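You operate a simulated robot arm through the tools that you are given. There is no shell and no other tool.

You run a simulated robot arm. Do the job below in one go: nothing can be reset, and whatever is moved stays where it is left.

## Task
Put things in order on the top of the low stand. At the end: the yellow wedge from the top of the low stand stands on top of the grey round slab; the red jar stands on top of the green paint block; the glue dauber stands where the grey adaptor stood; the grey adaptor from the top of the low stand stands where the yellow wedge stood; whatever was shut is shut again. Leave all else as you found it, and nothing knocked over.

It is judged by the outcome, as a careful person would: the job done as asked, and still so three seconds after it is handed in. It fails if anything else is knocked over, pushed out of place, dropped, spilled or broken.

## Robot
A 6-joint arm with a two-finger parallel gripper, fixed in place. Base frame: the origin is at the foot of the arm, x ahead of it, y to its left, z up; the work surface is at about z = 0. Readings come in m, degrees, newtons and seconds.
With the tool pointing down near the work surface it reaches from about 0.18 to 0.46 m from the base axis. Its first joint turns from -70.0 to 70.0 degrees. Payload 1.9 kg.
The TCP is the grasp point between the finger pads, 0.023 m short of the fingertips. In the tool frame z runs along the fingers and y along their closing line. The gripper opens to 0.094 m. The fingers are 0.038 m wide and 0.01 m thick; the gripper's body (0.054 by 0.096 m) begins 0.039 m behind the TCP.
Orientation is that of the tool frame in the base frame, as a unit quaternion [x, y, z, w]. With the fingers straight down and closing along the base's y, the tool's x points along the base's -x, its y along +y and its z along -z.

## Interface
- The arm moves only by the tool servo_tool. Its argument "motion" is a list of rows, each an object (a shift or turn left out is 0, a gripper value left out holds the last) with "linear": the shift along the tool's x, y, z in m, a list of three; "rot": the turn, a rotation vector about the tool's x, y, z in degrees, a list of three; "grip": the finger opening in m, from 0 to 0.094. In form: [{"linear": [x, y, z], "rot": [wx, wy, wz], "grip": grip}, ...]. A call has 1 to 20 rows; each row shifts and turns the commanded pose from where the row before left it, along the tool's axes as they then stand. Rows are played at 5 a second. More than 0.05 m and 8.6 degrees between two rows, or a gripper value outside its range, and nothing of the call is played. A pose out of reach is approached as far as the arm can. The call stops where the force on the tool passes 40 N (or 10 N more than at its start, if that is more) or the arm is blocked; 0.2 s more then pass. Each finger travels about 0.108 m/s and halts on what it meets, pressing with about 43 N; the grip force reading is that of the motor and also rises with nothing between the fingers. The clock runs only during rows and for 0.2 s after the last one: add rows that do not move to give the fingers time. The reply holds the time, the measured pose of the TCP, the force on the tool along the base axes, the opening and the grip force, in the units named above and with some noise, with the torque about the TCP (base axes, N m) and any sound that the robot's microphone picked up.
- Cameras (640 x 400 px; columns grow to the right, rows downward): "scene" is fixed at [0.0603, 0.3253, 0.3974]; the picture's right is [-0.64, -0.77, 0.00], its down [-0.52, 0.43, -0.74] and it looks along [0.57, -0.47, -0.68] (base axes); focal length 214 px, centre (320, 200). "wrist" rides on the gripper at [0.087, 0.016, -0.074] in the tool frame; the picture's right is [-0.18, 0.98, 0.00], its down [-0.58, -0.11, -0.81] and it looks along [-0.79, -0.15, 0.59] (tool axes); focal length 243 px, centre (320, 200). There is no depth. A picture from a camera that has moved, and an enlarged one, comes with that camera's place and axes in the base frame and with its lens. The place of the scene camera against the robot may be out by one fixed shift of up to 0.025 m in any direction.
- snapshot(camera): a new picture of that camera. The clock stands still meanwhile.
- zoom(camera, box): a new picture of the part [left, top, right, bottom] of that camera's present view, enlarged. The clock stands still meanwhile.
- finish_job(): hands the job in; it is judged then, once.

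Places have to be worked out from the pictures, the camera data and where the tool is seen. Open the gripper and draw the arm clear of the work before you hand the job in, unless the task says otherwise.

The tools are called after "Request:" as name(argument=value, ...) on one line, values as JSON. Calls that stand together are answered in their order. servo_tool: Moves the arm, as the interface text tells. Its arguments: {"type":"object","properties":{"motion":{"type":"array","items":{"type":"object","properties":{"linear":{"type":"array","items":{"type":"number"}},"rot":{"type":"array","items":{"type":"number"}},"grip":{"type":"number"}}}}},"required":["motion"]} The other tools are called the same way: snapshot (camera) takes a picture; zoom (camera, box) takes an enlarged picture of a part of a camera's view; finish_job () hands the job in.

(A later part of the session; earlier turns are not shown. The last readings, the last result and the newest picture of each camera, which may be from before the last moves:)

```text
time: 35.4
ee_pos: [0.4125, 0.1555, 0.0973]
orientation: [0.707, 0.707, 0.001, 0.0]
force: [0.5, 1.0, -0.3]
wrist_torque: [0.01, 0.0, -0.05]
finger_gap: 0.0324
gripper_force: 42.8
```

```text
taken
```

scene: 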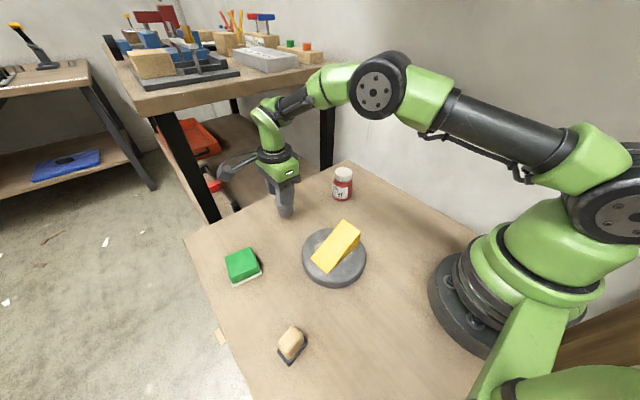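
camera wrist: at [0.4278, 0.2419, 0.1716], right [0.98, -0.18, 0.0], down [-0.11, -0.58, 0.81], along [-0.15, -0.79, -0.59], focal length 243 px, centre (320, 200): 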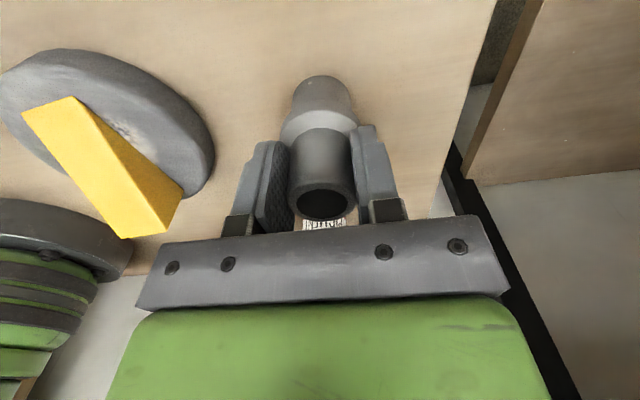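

The elbow has bent and the arm is free again, at radius 0.44 with the adaptor's foot about 2 cm up. I draw further in while raising, and then carry it toward the wedge's old spot.

Request:
servo_tool(motion=[{"linear": [-0.005, -0.017, -0.015]}, {"linear": [-0.005, -0.017, -0.02]}, {"linear": [-0.005, -0.017, -0.025]}, {"linear": [0, -0.01, -0.02]}, {"linear": [0, -0.01, -0.02]}, {"linear": [-0.012, -0.007, 0]}, {"linear": [-0.027, -0.0145, 0]}, {"linear": [-0.03, -0.0165, 0]}, {"linear": [-0.03, -0.0165, 0]}, {"linear": [-0.03, -0.0165, 0]}, {"linear": [-0.03, -0.0165, 0]}, {"linear": [-0.03, -0.0165, 0]}, {"linear": [-0.0165, -0.008, 0]}, {"linear": [-0.009, -0.004, 0]}, {}, {}])

Request:
snapshot(camera="wrist")

Request:
snapshot(camera="scene")

```text
time: 38.8
ee_pos: [0.225, -0.0745, 0.1979]
orientation: [0.707, 0.707, 0.001, -0.001]
force: [-0.6, -0.7, -0.3]
wrist_torque: [-0.03, 0.0, -0.01]
finger_gap: 0.0325
gripper_force: 42.9
```

```text
taken
camera wrist: at [0.241, 0.0117, 0.2727], right [0.98, -0.18, 0.0], down [-0.11, -0.58, 0.81], along [-0.15, -0.79, -0.59], focal length 243 px, centre (320, 200)
```

wrist: 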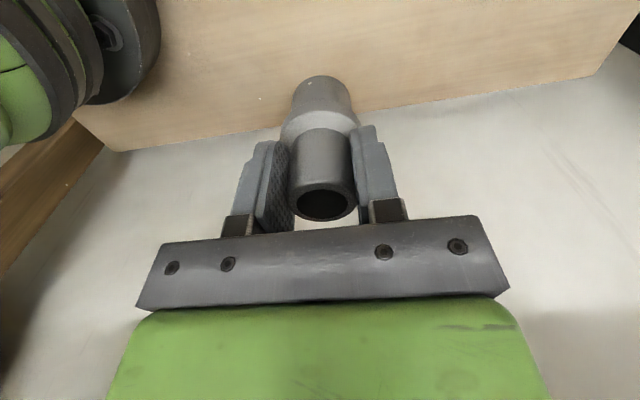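

```text
taken
```

scene: 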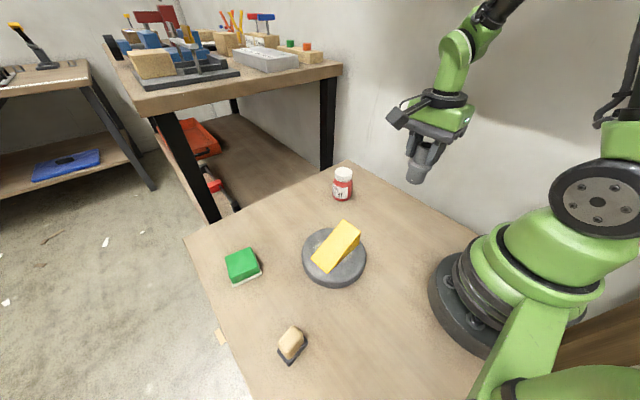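

The TCP is at (0.225,-0.0745), which puts the adaptor's axis on the wedge's old centre at about (0.225,-0.080). I lower to about 5 mm above the table.

Request:
servo_tool(motion=[{"linear": [0, 0, 0.015]}, {"linear": [0, 0, 0.025]}, {"linear": [0, 0, 0.03]}, {"linear": [0, 0, 0.025]}, {"linear": [0, 0, 0.015]}, {"linear": [0, 0, 0.007]}, {}, {}])

Request:
zoom(camera="scene", box=[350, 130, 480, 250])

Request:
snapshot(camera="wrist")

```text
time: 40.6
ee_pos: [0.2251, -0.0744, 0.0804]
orientation: [0.707, 0.707, 0.001, -0.001]
force: [-0.2, 0.1, -0.9]
wrist_torque: [0.02, 0.03, -0.02]
finger_gap: 0.0322
gripper_force: 43.1
```

```text
3.33 times, centred on (415, 190) of scene
camera zoom: at [0.0603, 0.3253, 0.3974], right [-0.64, -0.77, 0.0], down [-0.52, 0.43, -0.74], along [0.57, -0.47, -0.68], focal length 715 px, centre (3, 233)
```

zoom: 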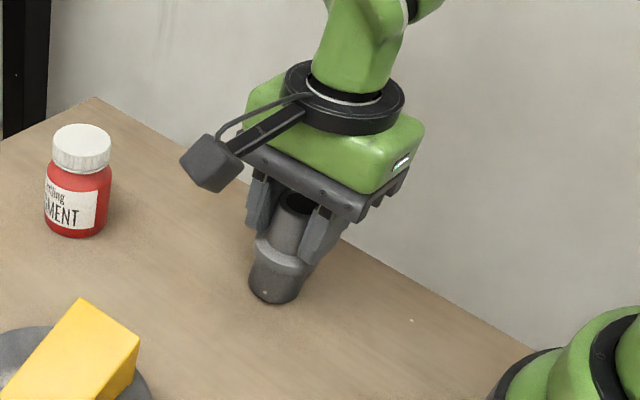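

```text
taken
camera wrist: at [0.2412, 0.011, 0.1545], right [0.98, -0.18, 0.0], down [-0.11, -0.58, 0.81], along [-0.15, -0.79, -0.59], focal length 243 px, centre (320, 200)
```

wrist: 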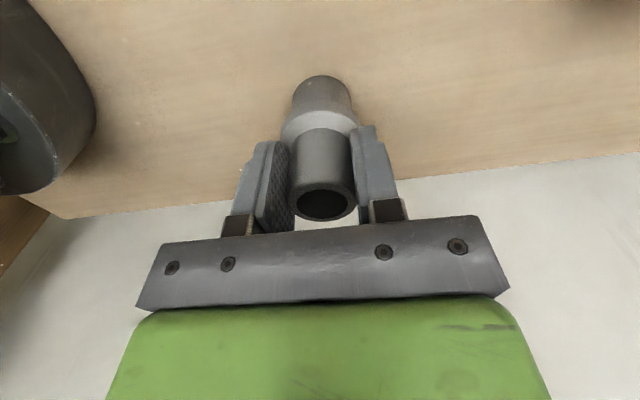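

The adaptor is a few mm up. I lower in small steps and watch the force.

Request:
servo_tool(motion=[{"linear": [0, 0, 0.002]}, {"linear": [0, 0, 0.0015]}, {"linear": [0, 0, 0.001]}, {}])

```text
time: 41.6
ee_pos: [0.225, -0.0744, 0.0757]
orientation: [0.707, 0.707, 0.002, 0.0]
force: [-3.9, -3.7, 24.7]
wrist_torque: [-0.52, 0.3, -0.04]
finger_gap: 0.0325
gripper_force: 43.3
```

It has touched down at 25 N. I ease up 0.5 mm to unload it.

Request:
servo_tool(motion=[{"linear": [0, 0, -0.0005]}, {}])

```text
time: 42.2
ee_pos: [0.2249, -0.0741, 0.076]
orientation: [0.706, 0.708, 0.0, -0.001]
force: [0.6, -0.8, 2.5]
wrist_torque: [-0.1, -0.1, 0.02]
finger_gap: 0.0322
gripper_force: 42.9
```

The contact is now light at 2.5 N, so I open the fingers gradually and check that it stands.

Request:
servo_tool(motion=[{"grip": 0.04}, {}, {"grip": 0.06}, {"grip": 0.08}, {"grip": 0.094}, {}])

Request:
zoom(camera="scene", box=[350, 130, 480, 250])

Request:
snapshot(camera="wrist")

```text
time: 43.6
ee_pos: [0.2242, -0.0748, 0.0759]
orientation: [0.707, 0.708, 0.0, -0.001]
force: [-0.9, 0.7, -0.1]
wrist_torque: [0.03, 0.01, -0.01]
finger_gap: 0.0941
gripper_force: 0.0
```

```text
3.33 times, centred on (415, 190) of scene
camera zoom: at [0.0603, 0.3253, 0.3974], right [-0.64, -0.77, 0.0], down [-0.52, 0.43, -0.74], along [0.57, -0.47, -0.68], focal length 715 px, centre (3, 233)
```

zoom: 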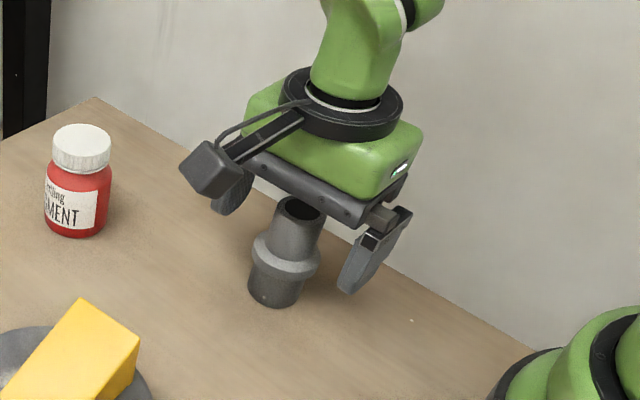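

```text
taken
camera wrist: at [0.2402, 0.0117, 0.1505], right [0.98, -0.18, 0.0], down [-0.11, -0.58, 0.81], along [-0.15, -0.79, -0.59], focal length 243 px, centre (320, 200)
```

wrist: 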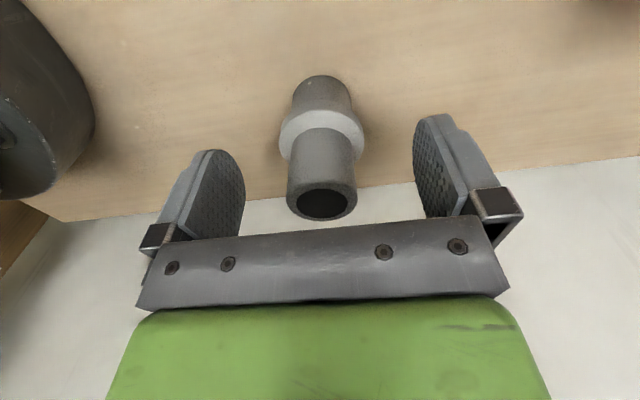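

The adaptor stands free on the wedge's old spot. I rise straight up, move to a roomier radius and turn the tool back to face +x on the way to the dauber.

Request:
servo_tool(motion=[{"linear": [0, 0, -0.015]}, {"linear": [0, 0, -0.025]}, {"linear": [0, 0, -0.03]}, {"linear": [0, 0, -0.03]}, {"linear": [0, 0, -0.024]}, {"linear": [0.03, 0.0125, 0]}, {"linear": [0.03, 0.0125, 0]}, {"linear": [0.03, 0.0125, 0]}, {"linear": [0.03, 0.0125, 0]}, {"rot": [0, 0, -8.2]}, {"rot": [0, 0, -8.2]}, {"rot": [0, 0, -8.2]}, {"rot": [0, 0, -8.2]}, {"rot": [0, 0, -8.2]}, {"rot": [0, 0, -8.2]}, {"rot": [0, 0, -8.2]}, {"rot": [0, 0, -8.2]}, {"rot": [0, 0, -8.2]}, {"rot": [0, 0, -8.2]}, {"rot": [0, 0, -8.0]}])

Request:
snapshot(camera="scene")

Request:
snapshot(camera="wrist")

```text
time: 47.8
ee_pos: [0.2752, 0.045, 0.1999]
orientation: [-0.002, 1.0, 0.001, 0.0]
force: [0.6, 0.0, 0.5]
wrist_torque: [-0.02, -0.02, -0.02]
finger_gap: 0.0939
gripper_force: 0.1
```

```text
taken
```

scene: 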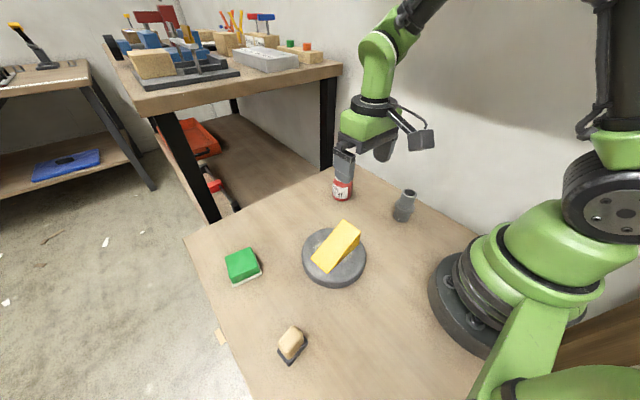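

```text
taken
camera wrist: at [0.1883, 0.0612, 0.2741], right [0.18, 0.98, 0.0], down [0.58, -0.11, 0.81], along [0.79, -0.14, -0.59], focal length 243 px, centre (320, 200)
```

wrist: 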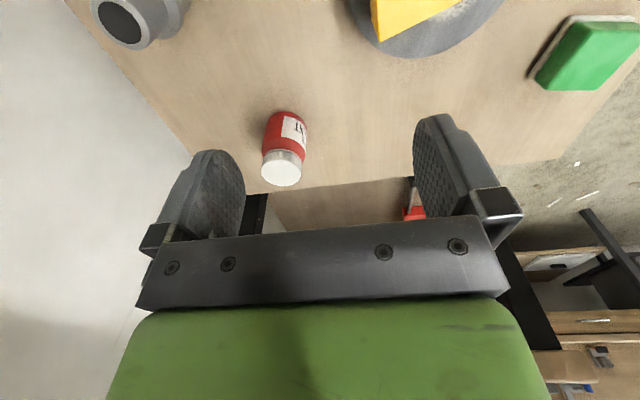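

The adaptor stands where the wedge was. I now go around toward the dauber with the camera facing +x.

Request:
servo_tool(motion=[{"linear": [0.009, 0.013, 0]}, {"linear": [0.018, 0.0256, 0]}, {"linear": [0.02, 0.028, 0]}, {"linear": [0.02, 0.028, 0]}, {"linear": [0.02, 0.028, 0]}, {"linear": [0.02, 0.028, 0]}, {"linear": [0.02, 0.028, 0]}, {"linear": [0.018, 0.0264, 0]}, {}, {}])

Request:
snapshot(camera="wrist")

Request:
snapshot(camera="scene")

```text
time: 50.0
ee_pos: [0.1303, 0.2501, 0.2001]
orientation: [-0.001, 1.0, 0.002, 0.0]
force: [0.5, 0.2, 0.6]
wrist_torque: [-0.03, 0.0, 0.02]
finger_gap: 0.0941
gripper_force: 0.0
```

```text
taken
camera wrist: at [0.0437, 0.2649, 0.274], right [0.18, 0.98, 0.0], down [0.58, -0.11, 0.81], along [0.79, -0.15, -0.59], focal length 243 px, centre (320, 200)
```

wrist: 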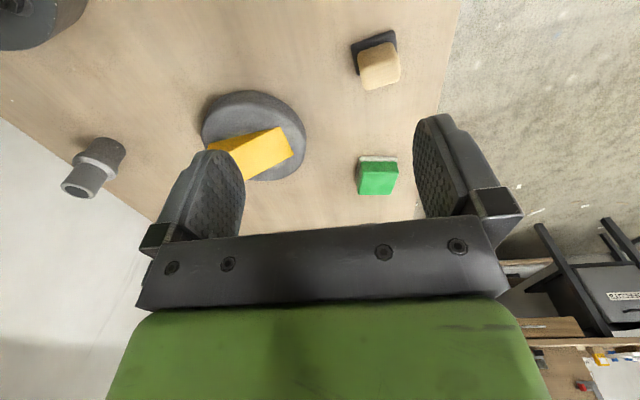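

```text
taken
```

scene: 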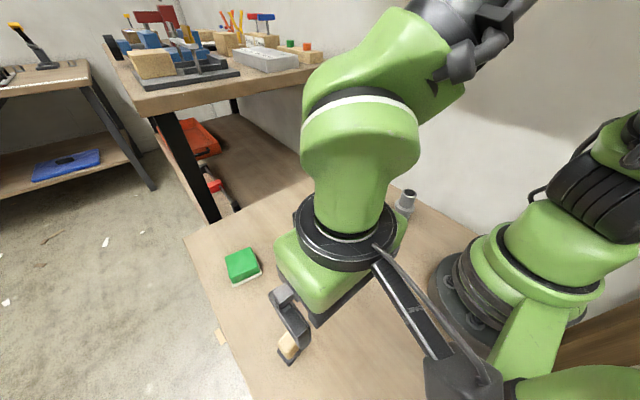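

The dauber is in clear wrist view, and so is the green block. I enlarge both.

Request:
zoom(camera="wrist", box=[330, 15, 430, 105])

Request:
zoom(camera="wrist", box=[340, 140, 420, 210])

Request:
zoom(camera="wrist", box=[50, 70, 320, 210])

```text
4.44 times, centred on (380, 60) of wrist
camera zoom: at [0.0437, 0.2649, 0.274], right [0.18, 0.98, 0.0], down [0.58, -0.11, 0.81], along [0.79, -0.15, -0.59], focal length 1078 px, centre (53, 822)
```

zoom: 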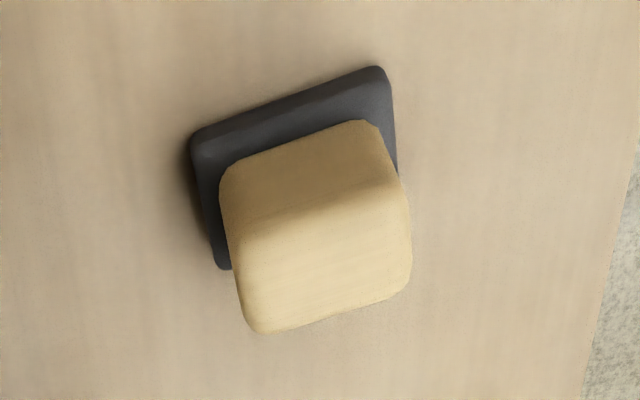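

```text
5.71 times, centred on (380, 175) of wrist
camera zoom: at [0.0437, 0.2649, 0.274], right [0.18, 0.98, 0.0], down [0.58, -0.11, 0.81], along [0.79, -0.15, -0.59], focal length 1386 px, centre (-23, 343)
```

zoom: 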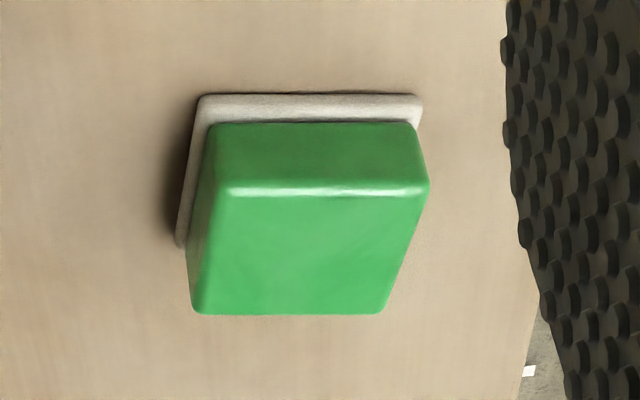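

```text
2.37 times, centred on (185, 140) of wrist
camera zoom: at [0.0437, 0.2649, 0.274], right [0.18, 0.98, 0.0], down [0.58, -0.11, 0.81], along [0.79, -0.15, -0.59], focal length 575 px, centre (640, 342)
```

zoom: 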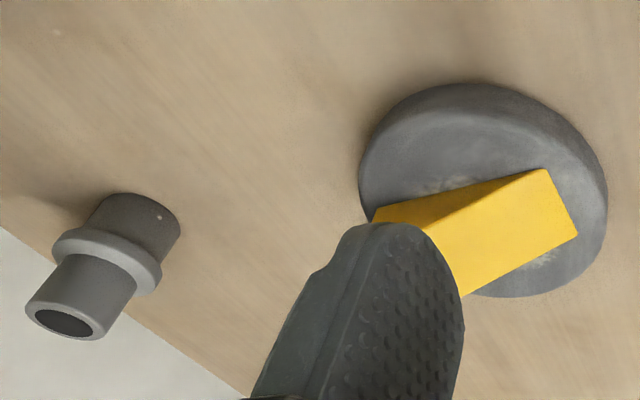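

The wrist view puts the dauber's plate centre near (0.166,0.300): plate about 43×30 mm, wooden block about 35×22 mm, total height about 42 mm, with its long axis turned about 8.5° from base y. I'll grip across the block's long ends with the dauber about 8 mm outward of the TCP, because the drop spot is at the limit of reach.

Request:
servo_tool(motion=[{"rot": [0, 0, -8.5]}, {"linear": [-0.0115, 0.0147, 0.02]}, {"linear": [-0.0116, 0.0147, 0.03]}, {"linear": [-0.0116, 0.0147, 0.03]}, {}, {}])

Request:
snapshot(camera="wrist")

Request:
snapshot(camera="scene")

```text
time: 51.4
ee_pos: [0.1585, 0.2985, 0.119]
orientation: [-0.074, 0.997, 0.001, 0.001]
force: [0.2, 0.2, 0.0]
wrist_torque: [0.0, 0.02, -0.02]
finger_gap: 0.0939
gripper_force: 0.1
```

```text
taken
camera wrist: at [0.0693, 0.3014, 0.1942], right [0.04, 1.0, 0.0], down [0.59, -0.02, 0.81], along [0.81, -0.03, -0.59], focal length 243 px, centre (320, 200)
```

wrist: 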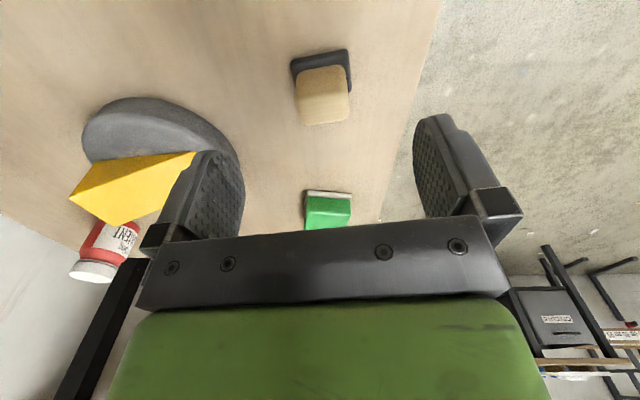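

```text
taken
```

scene: 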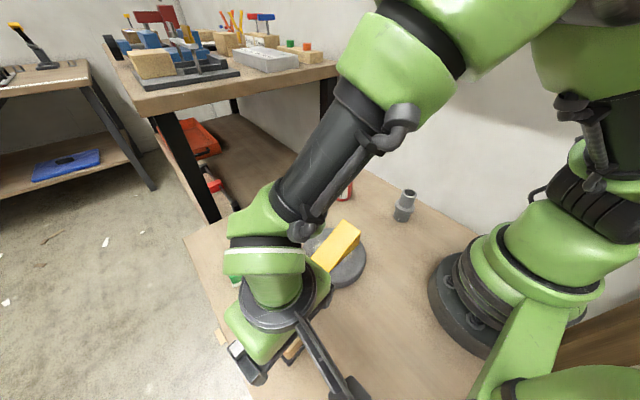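

I enlarge the wrist view to fine-tune the sideways centring on the block.

Request:
zoom(camera="wrist", box=[270, 35, 380, 135])

```text
4.00 times, centred on (325, 85) of wrist
camera zoom: at [0.0693, 0.3014, 0.1942], right [0.04, 1.0, 0.0], down [0.59, -0.02, 0.81], along [0.81, -0.03, -0.59], focal length 970 px, centre (300, 660)
```

zoom: 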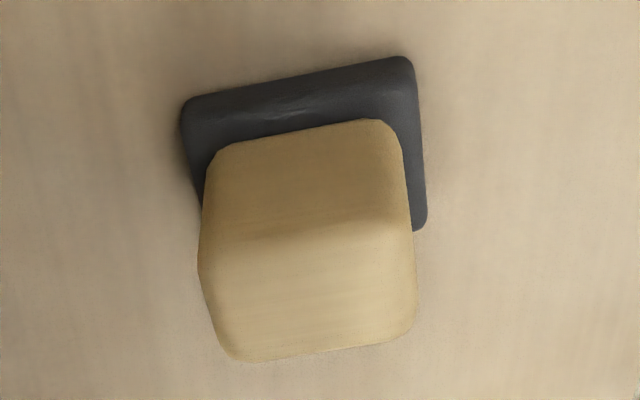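

The dauber's centre reads (0.166,0.300), within 1 mm of the planned grip line and about 8 mm outward of the TCP as intended. I lower to z≈0.035, so the fingertips end just above the plate.

Request:
servo_tool(motion=[{"linear": [0, 0, 0.02]}, {"linear": [0, 0, 0.025]}, {"linear": [0, 0, 0.02]}, {"linear": [0, 0, 0.012]}, {"linear": [0, 0, 0.0065]}, {}, {}])

Request:
snapshot(camera="wrist")

Request:
snapshot(camera="scene")

```text
time: 53.0
ee_pos: [0.158, 0.3003, 0.0367]
orientation: [-0.073, 0.997, 0.001, 0.0]
force: [-0.8, -0.2, 0.0]
wrist_torque: [-0.02, 0.04, 0.02]
finger_gap: 0.0942
gripper_force: 0.0
```

```text
taken
camera wrist: at [0.0694, 0.3025, 0.1111], right [0.04, 1.0, 0.0], down [0.59, -0.02, 0.81], along [0.81, -0.03, -0.59], focal length 243 px, centre (320, 200)
```

wrist: 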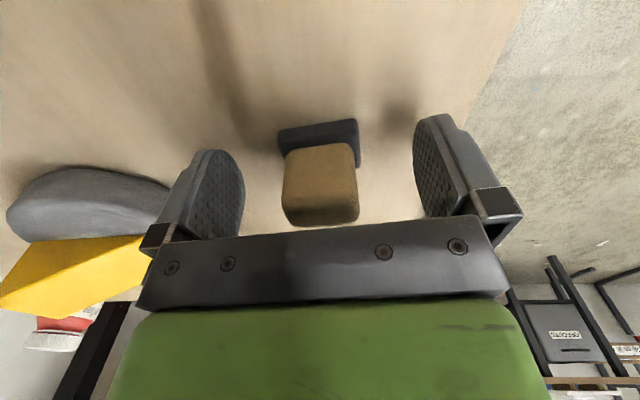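

```text
taken
```

scene: 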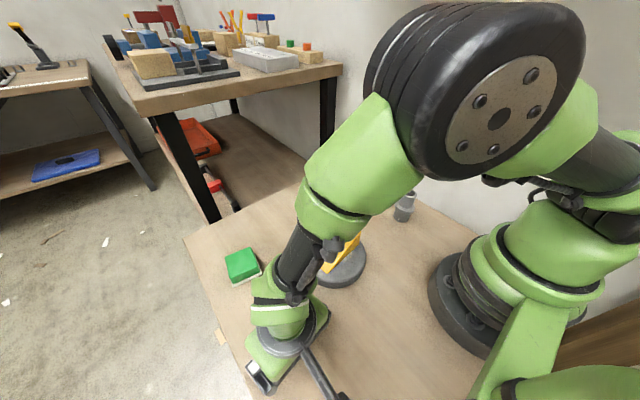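

The block is centred between the fingers and the tips are clear of the plate. I close in stages.

Request:
servo_tool(motion=[{"grip": 0.055}, {}, {"grip": 0.042}, {}, {"grip": 0.02}, {}, {}])

Request:
snapshot(camera="wrist")

```text
time: 54.6
ee_pos: [0.1577, 0.2996, 0.037]
orientation: [-0.074, 0.997, 0.002, 0.0]
force: [-0.4, -0.1, 0.1]
wrist_torque: [0.01, 0.01, 0.0]
finger_gap: 0.0351
gripper_force: 43.5
```

```text
taken
camera wrist: at [0.0694, 0.3024, 0.1111], right [0.04, 1.0, 0.0], down [0.59, -0.02, 0.81], along [0.81, -0.03, -0.59], focal length 243 px, centre (320, 200)
```

wrist: 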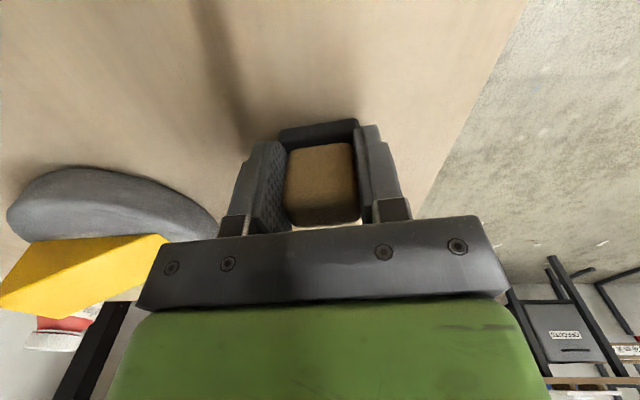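

The dauber is held at 35 mm and 43 N. I lift it and carry it past the slab at a safe height to a point short of the adaptor's old spot.

Request:
servo_tool(motion=[{"linear": [0, 0, -0.01]}, {"linear": [0, 0, -0.02]}, {"linear": [0, 0, -0.03]}, {"linear": [0, 0, -0.04]}, {"linear": [0, 0, -0.035]}, {"linear": [-0.01, -0.01, 0]}, {"linear": [-0.02, -0.019, 0]}, {"linear": [-0.022, -0.0215, 0]}, {"linear": [-0.022, -0.0215, 0]}, {"linear": [-0.022, -0.0215, 0]}, {"linear": [-0.022, -0.0215, 0]}, {"linear": [-0.022, -0.0215, 0]}, {"linear": [-0.022, -0.0215, 0]}, {"linear": [-0.022, -0.0215, 0]}, {"linear": [-0.012, -0.0111, 0]}, {}, {}])

Request:
snapshot(camera="wrist")

Request:
snapshot(camera="scene")

```text
time: 58.2
ee_pos: [0.3814, 0.1417, 0.1722]
orientation: [-0.074, 0.997, 0.001, 0.0]
force: [-0.8, 0.0, -0.9]
wrist_torque: [-0.01, 0.01, 0.0]
finger_gap: 0.035
gripper_force: 42.5
```

```text
taken
camera wrist: at [0.2929, 0.1442, 0.2459], right [0.04, 1.0, 0.0], down [0.59, -0.02, 0.81], along [0.81, -0.03, -0.59], focal length 243 px, centre (320, 200)
```

wrist: 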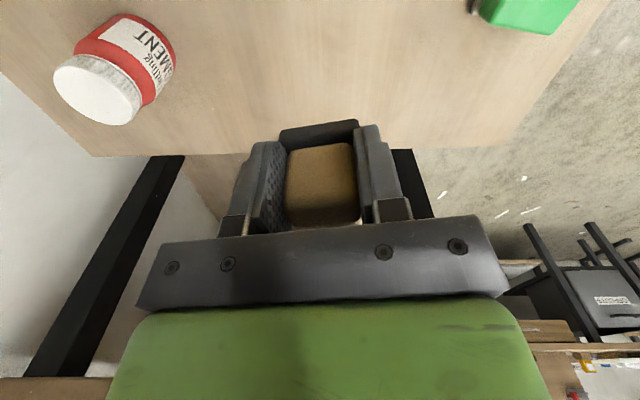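

```text
taken
```

scene: 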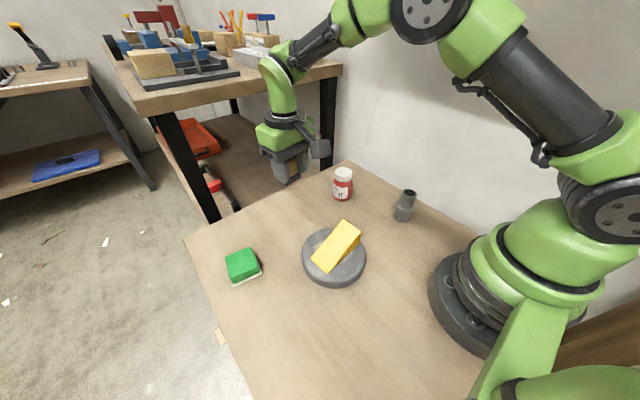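

It is still held firmly. I lower to z≈0.055, which keeps the dauber's base about 2 cm up, and then reach outward to the spot at that low height, where the arm has the most reach.

Request:
servo_tool(motion=[{"linear": [0, 0, 0.02]}, {"linear": [0, 0, 0.03]}, {"linear": [0, 0, 0.03]}, {"linear": [0, 0, 0.025]}, {"linear": [0, 0, 0.012]}, {}, {"linear": [-0.014, -0.0026, 0]}, {"linear": [-0.014, -0.0026, 0]}, {"linear": [-0.014, -0.0026, 0]}, {}, {}])

Request:
zoom(camera="scene", box=[220, 130, 380, 250])

Request:
snapshot(camera="wrist")

```text
time: 60.6
ee_pos: [0.4234, 0.1389, 0.0565]
orientation: [-0.075, 0.997, 0.001, 0.0]
force: [0.3, -0.1, 0.1]
wrist_torque: [0.02, 0.0, 0.01]
finger_gap: 0.0352
gripper_force: 43.1
```

```text
3.33 times, centred on (300, 190) of scene
camera zoom: at [0.0603, 0.3253, 0.3974], right [-0.64, -0.77, 0.0], down [-0.52, 0.43, -0.74], along [0.57, -0.47, -0.68], focal length 715 px, centre (387, 233)
```

zoom: 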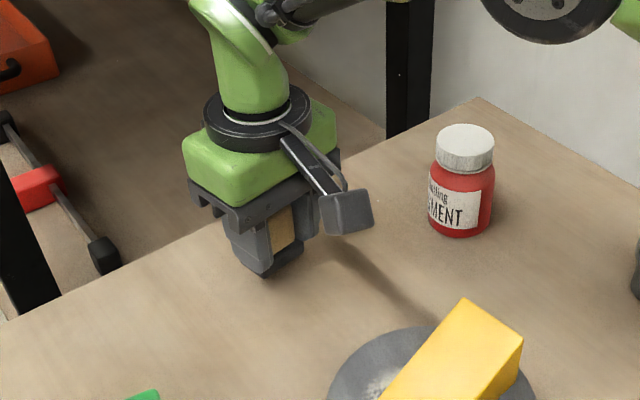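

```text
taken
camera wrist: at [0.3349, 0.1413, 0.13], right [0.04, 1.0, 0.0], down [0.59, -0.02, 0.81], along [0.81, -0.03, -0.59], focal length 243 px, centre (320, 200)
```

wrist: 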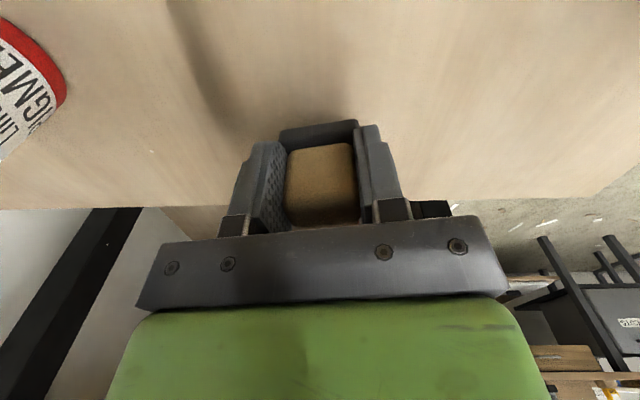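

The TCP is at (0.4233,0.1387,0.056). I extend the last 15 mm outward while easing down to a few mm above the table.

Request:
servo_tool(motion=[{"linear": [-0.005, -0.0007, 0.004]}, {"linear": [-0.005, -0.0008, 0.004]}, {"linear": [-0.0048, -0.0007, 0.004]}, {}, {}])

Request:
zoom(camera="scene", box=[220, 130, 380, 250])

Request:
snapshot(camera="wrist")

```text
time: 61.8
ee_pos: [0.4361, 0.1393, 0.0422]
orientation: [-0.074, 0.997, 0.001, 0.0]
force: [0.2, -0.3, 0.2]
wrist_torque: [0.0, 0.0, 0.03]
finger_gap: 0.0348
gripper_force: 42.9
```

```text
3.33 times, centred on (300, 190) of scene
camera zoom: at [0.0603, 0.3253, 0.3974], right [-0.64, -0.77, 0.0], down [-0.52, 0.43, -0.74], along [0.57, -0.47, -0.68], focal length 715 px, centre (387, 233)
```

zoom: 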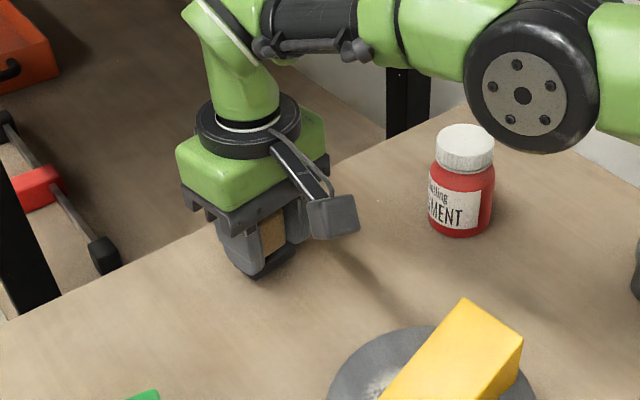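

```text
taken
camera wrist: at [0.3477, 0.142, 0.1179], right [0.04, 1.0, 0.0], down [0.59, -0.02, 0.81], along [0.81, -0.03, -0.59], focal length 243 px, centre (320, 200)
```

wrist: 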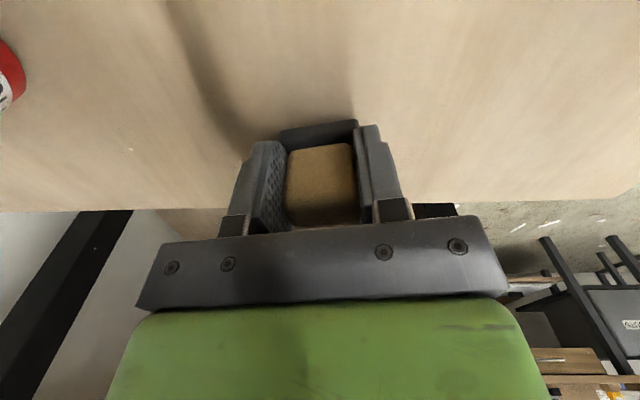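

Nothing was flagged. I make a 2 mm final correction and lower in small steps until it touches.

Request:
servo_tool(motion=[{"linear": [-0.002, -0.001, 0.001]}, {"linear": [0, 0, 0.002]}, {"linear": [0, 0, 0.001]}, {}])

```text
time: 62.8
ee_pos: [0.4364, 0.138, 0.0398]
orientation: [-0.074, 0.997, 0.002, 0.0]
force: [0.1, 0.3, -0.7]
wrist_torque: [-0.02, -0.01, 0.03]
finger_gap: 0.0348
gripper_force: 43.3
out of reach, approached as far as the arm can: row 1
```

The limit here is at x≈0.4365, which puts the dauber's centre at about (0.4445,0.139), within 2 mm of the adaptor's old axis. I continue lowering in small steps.

Request:
servo_tool(motion=[{"linear": [0, 0, 0.001]}, {"linear": [0, 0, 0.001]}, {}])

```text
time: 63.6
ee_pos: [0.4347, 0.1379, 0.0369]
orientation: [-0.074, 0.997, 0.0, 0.0]
force: [0.1, -0.5, -0.6]
wrist_torque: [0.04, -0.01, -0.03]
finger_gap: 0.0352
gripper_force: 42.5
```

There is no contact yet at z≈0.037. I go another 0.7 mm.

Request:
servo_tool(motion=[{"linear": [0, 0, 0.0007]}, {}])

```text
time: 64.2
ee_pos: [0.4357, 0.138, 0.0379]
orientation: [-0.075, 0.997, 0.001, 0.001]
force: [0.5, 0.2, -0.6]
wrist_torque: [0.02, -0.01, 0.02]
finger_gap: 0.0353
gripper_force: 43.0
```

Still free. I continue in half-millimetre steps.

Request:
servo_tool(motion=[{"linear": [0, 0, 0.0005]}, {}])

```text
time: 64.8
ee_pos: [0.4354, 0.1385, 0.0379]
orientation: [-0.074, 0.997, 0.0, 0.001]
force: [-1.8, -2.8, 8.0]
wrist_torque: [-0.11, 0.01, -0.04]
finger_gap: 0.035
gripper_force: 42.6
```

The dauber touches with an 8 N load. I release gradually.

Request:
servo_tool(motion=[{"grip": 0.042}, {}, {"grip": 0.06}, {"grip": 0.08}, {"grip": 0.094}, {}])

Request:
zoom(camera="scene", box=[220, 130, 380, 250])

Request:
snapshot(camera="wrist")

```text
time: 66.2
ee_pos: [0.4355, 0.1376, 0.0356]
orientation: [-0.073, 0.997, 0.001, 0.001]
force: [0.4, -0.3, 0.1]
wrist_torque: [-0.02, -0.03, -0.02]
finger_gap: 0.0942
gripper_force: 0.0
```

```text
3.33 times, centred on (300, 190) of scene
camera zoom: at [0.0603, 0.3253, 0.3974], right [-0.64, -0.77, 0.0], down [-0.52, 0.43, -0.74], along [0.57, -0.47, -0.68], focal length 715 px, centre (387, 233)
```

zoom: 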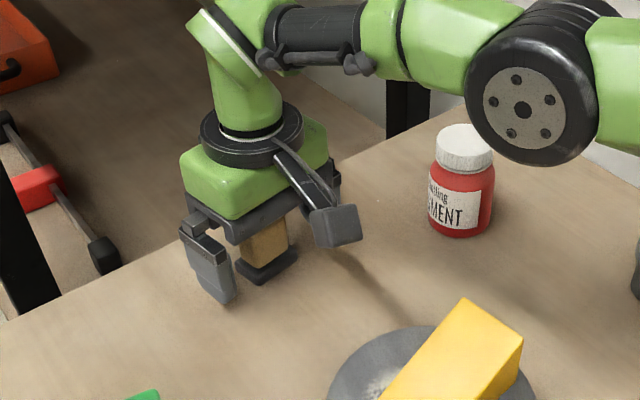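

```text
taken
camera wrist: at [0.347, 0.1409, 0.1104], right [0.04, 1.0, 0.0], down [0.59, -0.02, 0.81], along [0.81, -0.03, -0.59], focal length 243 px, centre (320, 200)
```

wrist: 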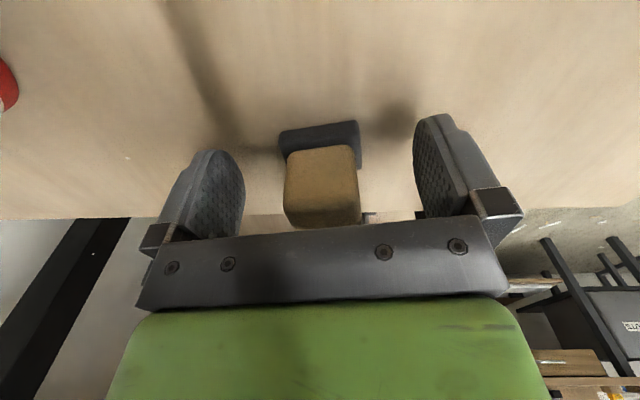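

The dauber stands upright, released. I rise to z≈0.10, where the arm has slack, and then draw inward before going higher.

Request:
servo_tool(motion=[{"linear": [0, 0, -0.01]}, {"linear": [0, 0, -0.015]}, {"linear": [0, 0, -0.02]}, {"linear": [0, 0, -0.018]}, {}, {"linear": [0.005, 0, 0]}, {"linear": [0.01, 0, 0]}, {"linear": [0.015, 0, 0]}, {}])

Request:
snapshot(camera="wrist")

Request:
snapshot(camera="scene")

```text
time: 68.2
ee_pos: [0.4072, 0.1338, 0.0985]
orientation: [-0.073, 0.997, 0.0, 0.0]
force: [0.3, 0.1, -0.6]
wrist_torque: [0.03, 0.0, 0.01]
finger_gap: 0.0938
gripper_force: 0.1
```

```text
taken
camera wrist: at [0.3179, 0.1361, 0.1732], right [0.04, 1.0, 0.0], down [0.59, -0.02, 0.81], along [0.81, -0.03, -0.59], focal length 243 px, centre (320, 200)
```

wrist: 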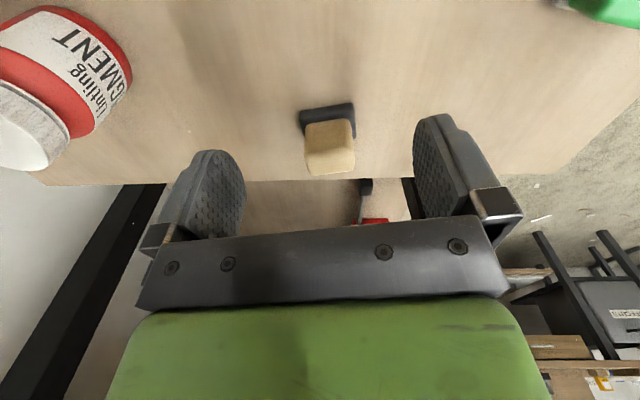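

```text
taken
```

scene: 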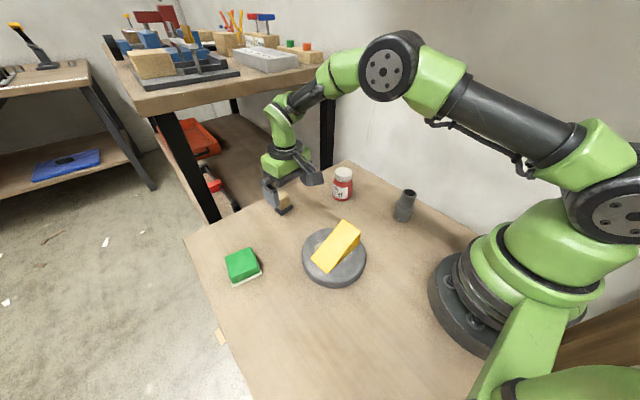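

The dauber's plate reads centred at about (0.443,0.139), so it is in place. Next is the jar: I raise, square the tool and move to look at it from the base side.

Request:
servo_tool(motion=[{"rot": [0, 0, 8.5]}, {"linear": [0.01, 0, -0.025]}, {"linear": [0.01, 0, -0.03]}, {"linear": [0.01, 0, -0.03]}, {"linear": [0.0154, -0.02, 0]}, {"linear": [0.0154, -0.03, 0]}, {"linear": [0.0154, -0.036, 0]}, {"linear": [0.0154, -0.036, 0]}, {"linear": [0.0154, -0.032, 0]}, {}, {}])

Request:
snapshot(camera="wrist")

Request:
snapshot(camera="scene")

```text
time: 70.6
ee_pos: [0.2987, -0.0203, 0.1836]
orientation: [0.0, 1.0, 0.001, -0.001]
force: [0.5, -0.8, 0.8]
wrist_torque: [0.0, 0.0, 0.0]
finger_gap: 0.0939
gripper_force: 0.1
```

```text
taken
camera wrist: at [0.2112, -0.0049, 0.2578], right [0.18, 0.98, 0.0], down [0.58, -0.11, 0.81], along [0.79, -0.15, -0.59], focal length 243 px, centre (320, 200)
```

wrist: 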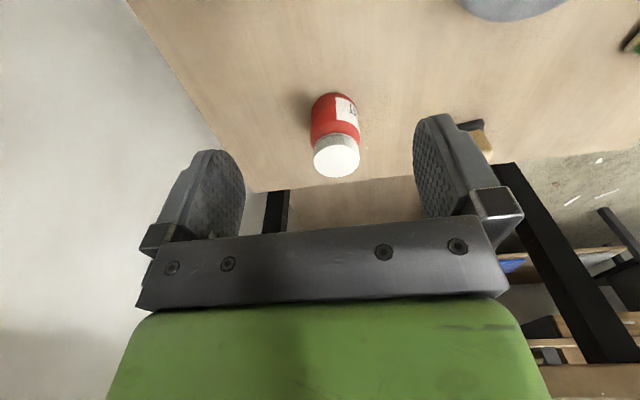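

```text
taken
```

scene: 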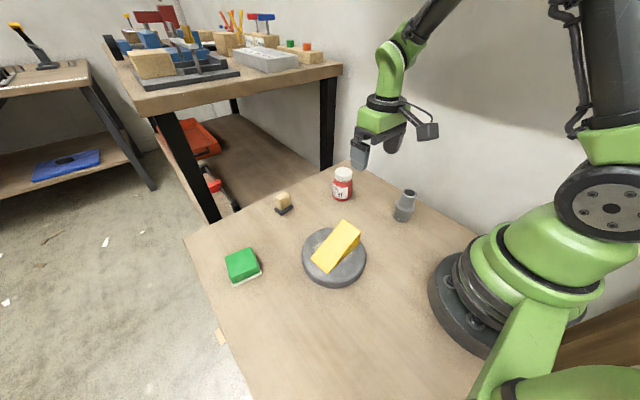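

I enlarge the jar in the wrist view to fix its axis and height.

Request:
zoom(camera="wrist", box=[280, 80, 400, 190])

Request:
zoom(camera="scene", box=[250, 150, 430, 270])

```text
3.64 times, centred on (340, 135) of wrist
camera zoom: at [0.2112, -0.0049, 0.2578], right [0.18, 0.98, 0.0], down [0.58, -0.11, 0.81], along [0.79, -0.15, -0.59], focal length 882 px, centre (247, 436)
```

zoom: 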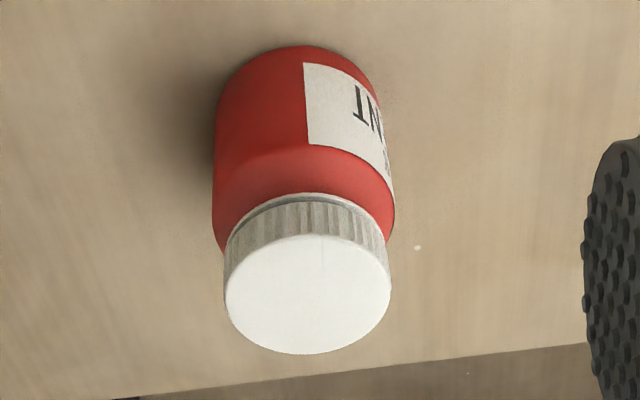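

```text
3.33 times, centred on (340, 210) of scene
camera zoom: at [0.0603, 0.3253, 0.3974], right [-0.64, -0.77, 0.0], down [-0.52, 0.43, -0.74], along [0.57, -0.47, -0.68], focal length 715 px, centre (253, 167)
```

zoom: 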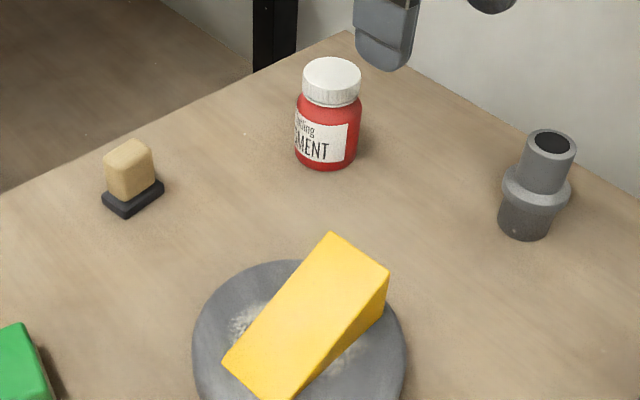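

The jar's axis comes out near (0.385,-0.018), with body about 52 mm across and height about 0.082. I move above it with the jar about 6 mm outward of the TCP, since the block's centre is also near the reach limit, and check.

Request:
servo_tool(motion=[{"linear": [-0.02, 0.0006, 0.01]}, {"linear": [-0.02, 0.0006, 0.01]}, {"linear": [-0.02, 0.0006, 0.015]}, {"linear": [-0.0205, 0.0007, 0.015]}, {}, {}])

Request:
snapshot(camera="wrist")

Request:
zoom(camera="scene", box=[270, 110, 430, 230])

```text
time: 72.0
ee_pos: [0.3794, -0.0184, 0.1327]
orientation: [0.0, 1.0, 0.001, 0.001]
force: [-0.6, -0.3, 0.0]
wrist_torque: [-0.02, 0.01, -0.05]
finger_gap: 0.0938
gripper_force: 0.0
```

```text
taken
camera wrist: at [0.2935, -0.0036, 0.2073], right [0.18, 0.98, 0.0], down [0.58, -0.11, 0.81], along [0.79, -0.15, -0.59], focal length 243 px, centre (320, 200)
```

wrist: 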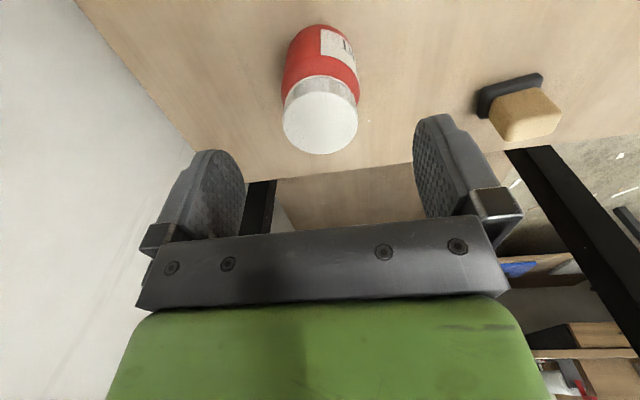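

```text
3.33 times, centred on (350, 170) of scene
camera zoom: at [0.0603, 0.3253, 0.3974], right [-0.64, -0.77, 0.0], down [-0.52, 0.43, -0.74], along [0.57, -0.47, -0.68], focal length 715 px, centre (220, 300)
```

zoom: 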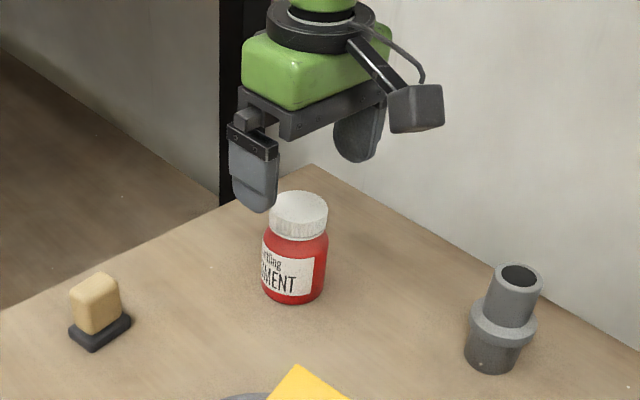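

The jar's axis is within about 1 mm of the finger mid-plane. I lower partway around the jar and check the clearances.

Request:
servo_tool(motion=[{"linear": [0, -0.0005, 0.015]}, {"linear": [0, 0, 0.02]}, {"linear": [0, 0, 0.02]}, {}, {}])

Request:
snapshot(camera="wrist")

Request:
zoom(camera="scene", box=[270, 110, 430, 230])

```text
time: 73.2
ee_pos: [0.3791, -0.0195, 0.0801]
orientation: [-0.001, 1.0, 0.001, 0.0]
force: [-0.4, -1.1, -0.1]
wrist_torque: [0.0, 0.01, -0.01]
finger_gap: 0.0941
gripper_force: 0.0
```

```text
taken
camera wrist: at [0.2915, -0.0029, 0.1536], right [0.18, 0.98, 0.0], down [0.58, -0.11, 0.81], along [0.79, -0.15, -0.59], focal length 243 px, centre (320, 200)
```

wrist: 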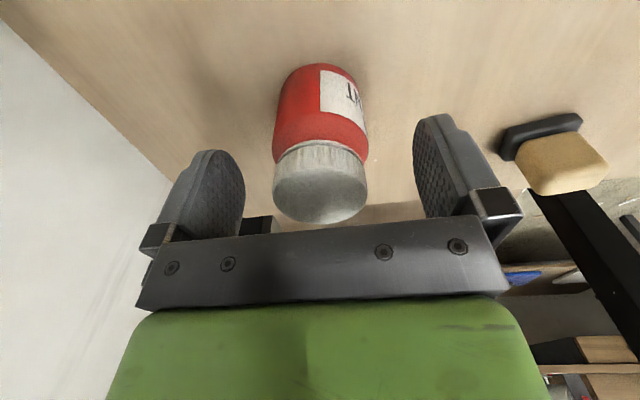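

```text
3.33 times, centred on (350, 170) of scene
camera zoom: at [0.0603, 0.3253, 0.3974], right [-0.64, -0.77, 0.0], down [-0.52, 0.43, -0.74], along [0.57, -0.47, -0.68], focal length 715 px, centre (220, 300)
```

zoom: 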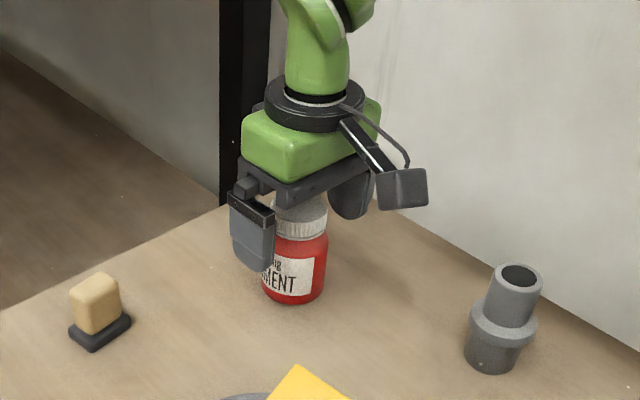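

The jar's lid is centred on the TCP column at 320 px, with clear gaps either side. I lower the last 28 mm and close on the body.

Request:
servo_tool(motion=[{"linear": [0, 0, 0.012]}, {"linear": [0, 0, 0.01]}, {"linear": [0, 0, 0.006]}, {}, {"grip": 0.07}, {}, {"grip": 0.058}, {}, {"grip": 0.035}, {}, {}])

Request:
snapshot(camera="wrist")

Request:
zoom(camera="scene", box=[270, 110, 430, 230])

```text
time: 75.6
ee_pos: [0.3804, -0.0181, 0.051]
orientation: [0.0, 1.0, 0.001, 0.0]
force: [0.9, 0.3, 0.4]
wrist_torque: [0.06, -0.03, 0.04]
finger_gap: 0.0527
gripper_force: 42.5
```

```text
taken
camera wrist: at [0.2926, -0.0026, 0.1256], right [0.18, 0.98, 0.0], down [0.58, -0.11, 0.81], along [0.79, -0.15, -0.59], focal length 243 px, centre (320, 200)
```

wrist: 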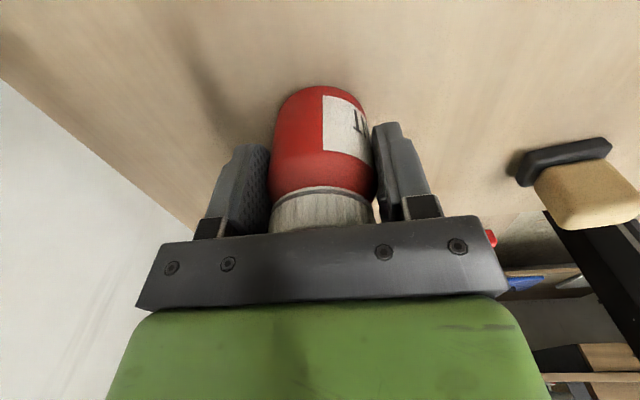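

```text
3.33 times, centred on (350, 170) of scene
camera zoom: at [0.0603, 0.3253, 0.3974], right [-0.64, -0.77, 0.0], down [-0.52, 0.43, -0.74], along [0.57, -0.47, -0.68], focal length 715 px, centre (220, 300)
```

zoom: 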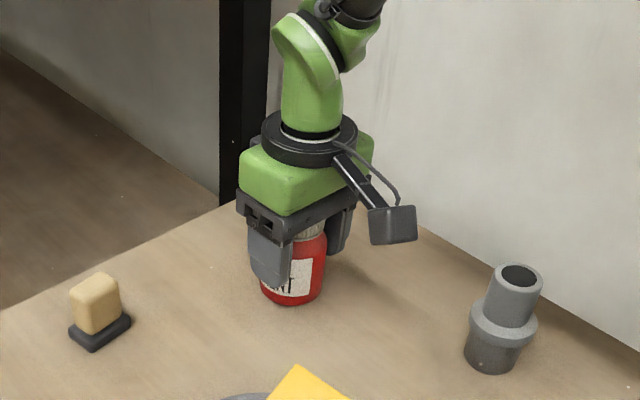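

The jar is held at 52.7 mm with its axis about 5.5 mm outward of the TCP. I lift it gently and check that it hangs straight.

Request:
servo_tool(motion=[{"linear": [0, 0, -0.008]}, {"linear": [0, 0, -0.015]}, {"linear": [0, 0, -0.025]}, {"linear": [0, 0, -0.03]}, {"linear": [0, 0, -0.02]}, {"linear": [0, 0, -0.01]}, {}])

Request:
snapshot(camera="wrist")

Request:
snapshot(camera="scene")

```text
time: 77.2
ee_pos: [0.3787, -0.0195, 0.1596]
orientation: [0.0, 1.0, 0.001, 0.0]
force: [1.5, -0.3, -1.1]
wrist_torque: [-0.04, 0.01, 0.02]
finger_gap: 0.0528
gripper_force: 43.2
```

```text
taken
camera wrist: at [0.2924, -0.0035, 0.2333], right [0.18, 0.98, 0.0], down [0.58, -0.11, 0.81], along [0.79, -0.15, -0.59], focal length 243 px, centre (320, 200)
```

wrist: 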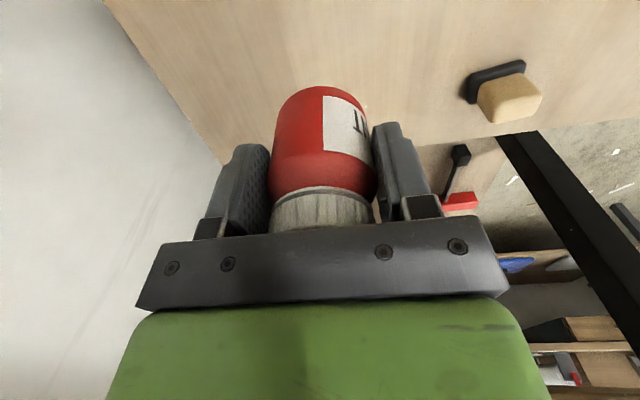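

```text
taken
```

scene: 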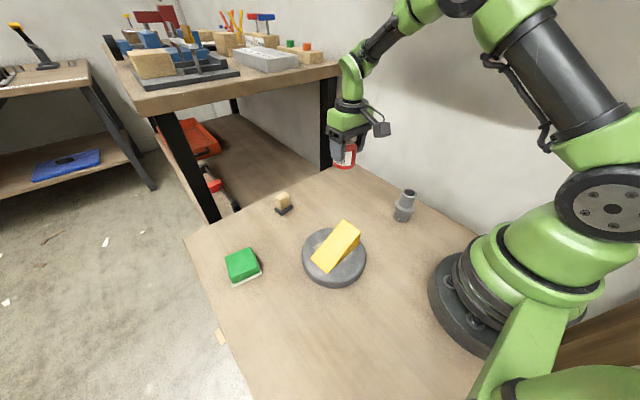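

The jar hangs straight. I carry it at this height to a spot short of the green block where the wrist camera can see the block past the jar.

Request:
servo_tool(motion=[{"linear": [0.005, 0.011, 0]}, {"linear": [0.01, 0.022, 0]}, {"linear": [0.012, 0.027, 0]}, {"linear": [0.012, 0.027, 0]}, {"linear": [0.012, 0.027, 0]}, {"linear": [0.012, 0.027, 0]}, {"linear": [0.012, 0.027, 0]}, {"linear": [0.012, 0.027, 0]}, {"linear": [0.008, 0.018, 0]}, {"linear": [0.0045, 0.011, 0]}, {}, {}])

Request:
snapshot(camera="wrist")

Request:
snapshot(camera="scene")

```text
time: 79.8
ee_pos: [0.2811, 0.2073, 0.1578]
orientation: [0.0, 1.0, 0.001, 0.0]
force: [-0.2, -0.7, -2.0]
wrist_torque: [-0.02, 0.02, 0.01]
finger_gap: 0.0528
gripper_force: 42.9
```

```text
taken
camera wrist: at [0.1938, 0.2218, 0.2324], right [0.18, 0.98, 0.0], down [0.58, -0.11, 0.81], along [0.79, -0.15, -0.59], focal length 243 px, centre (320, 200)
```

wrist: 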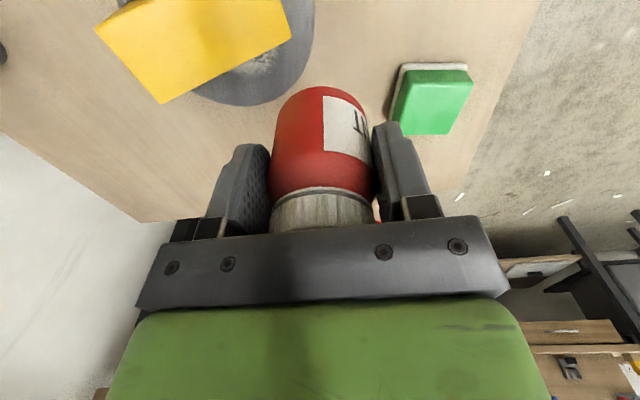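

```text
taken
```

scene: 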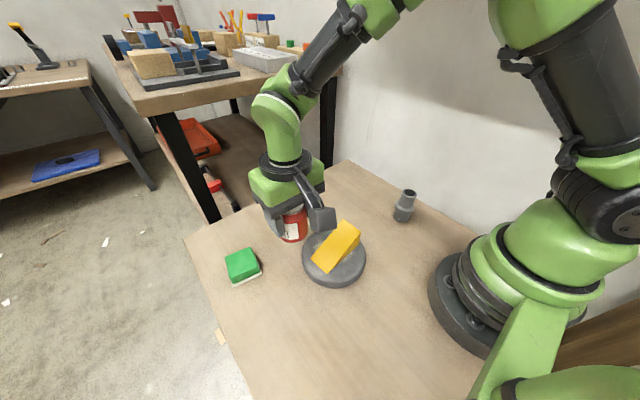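

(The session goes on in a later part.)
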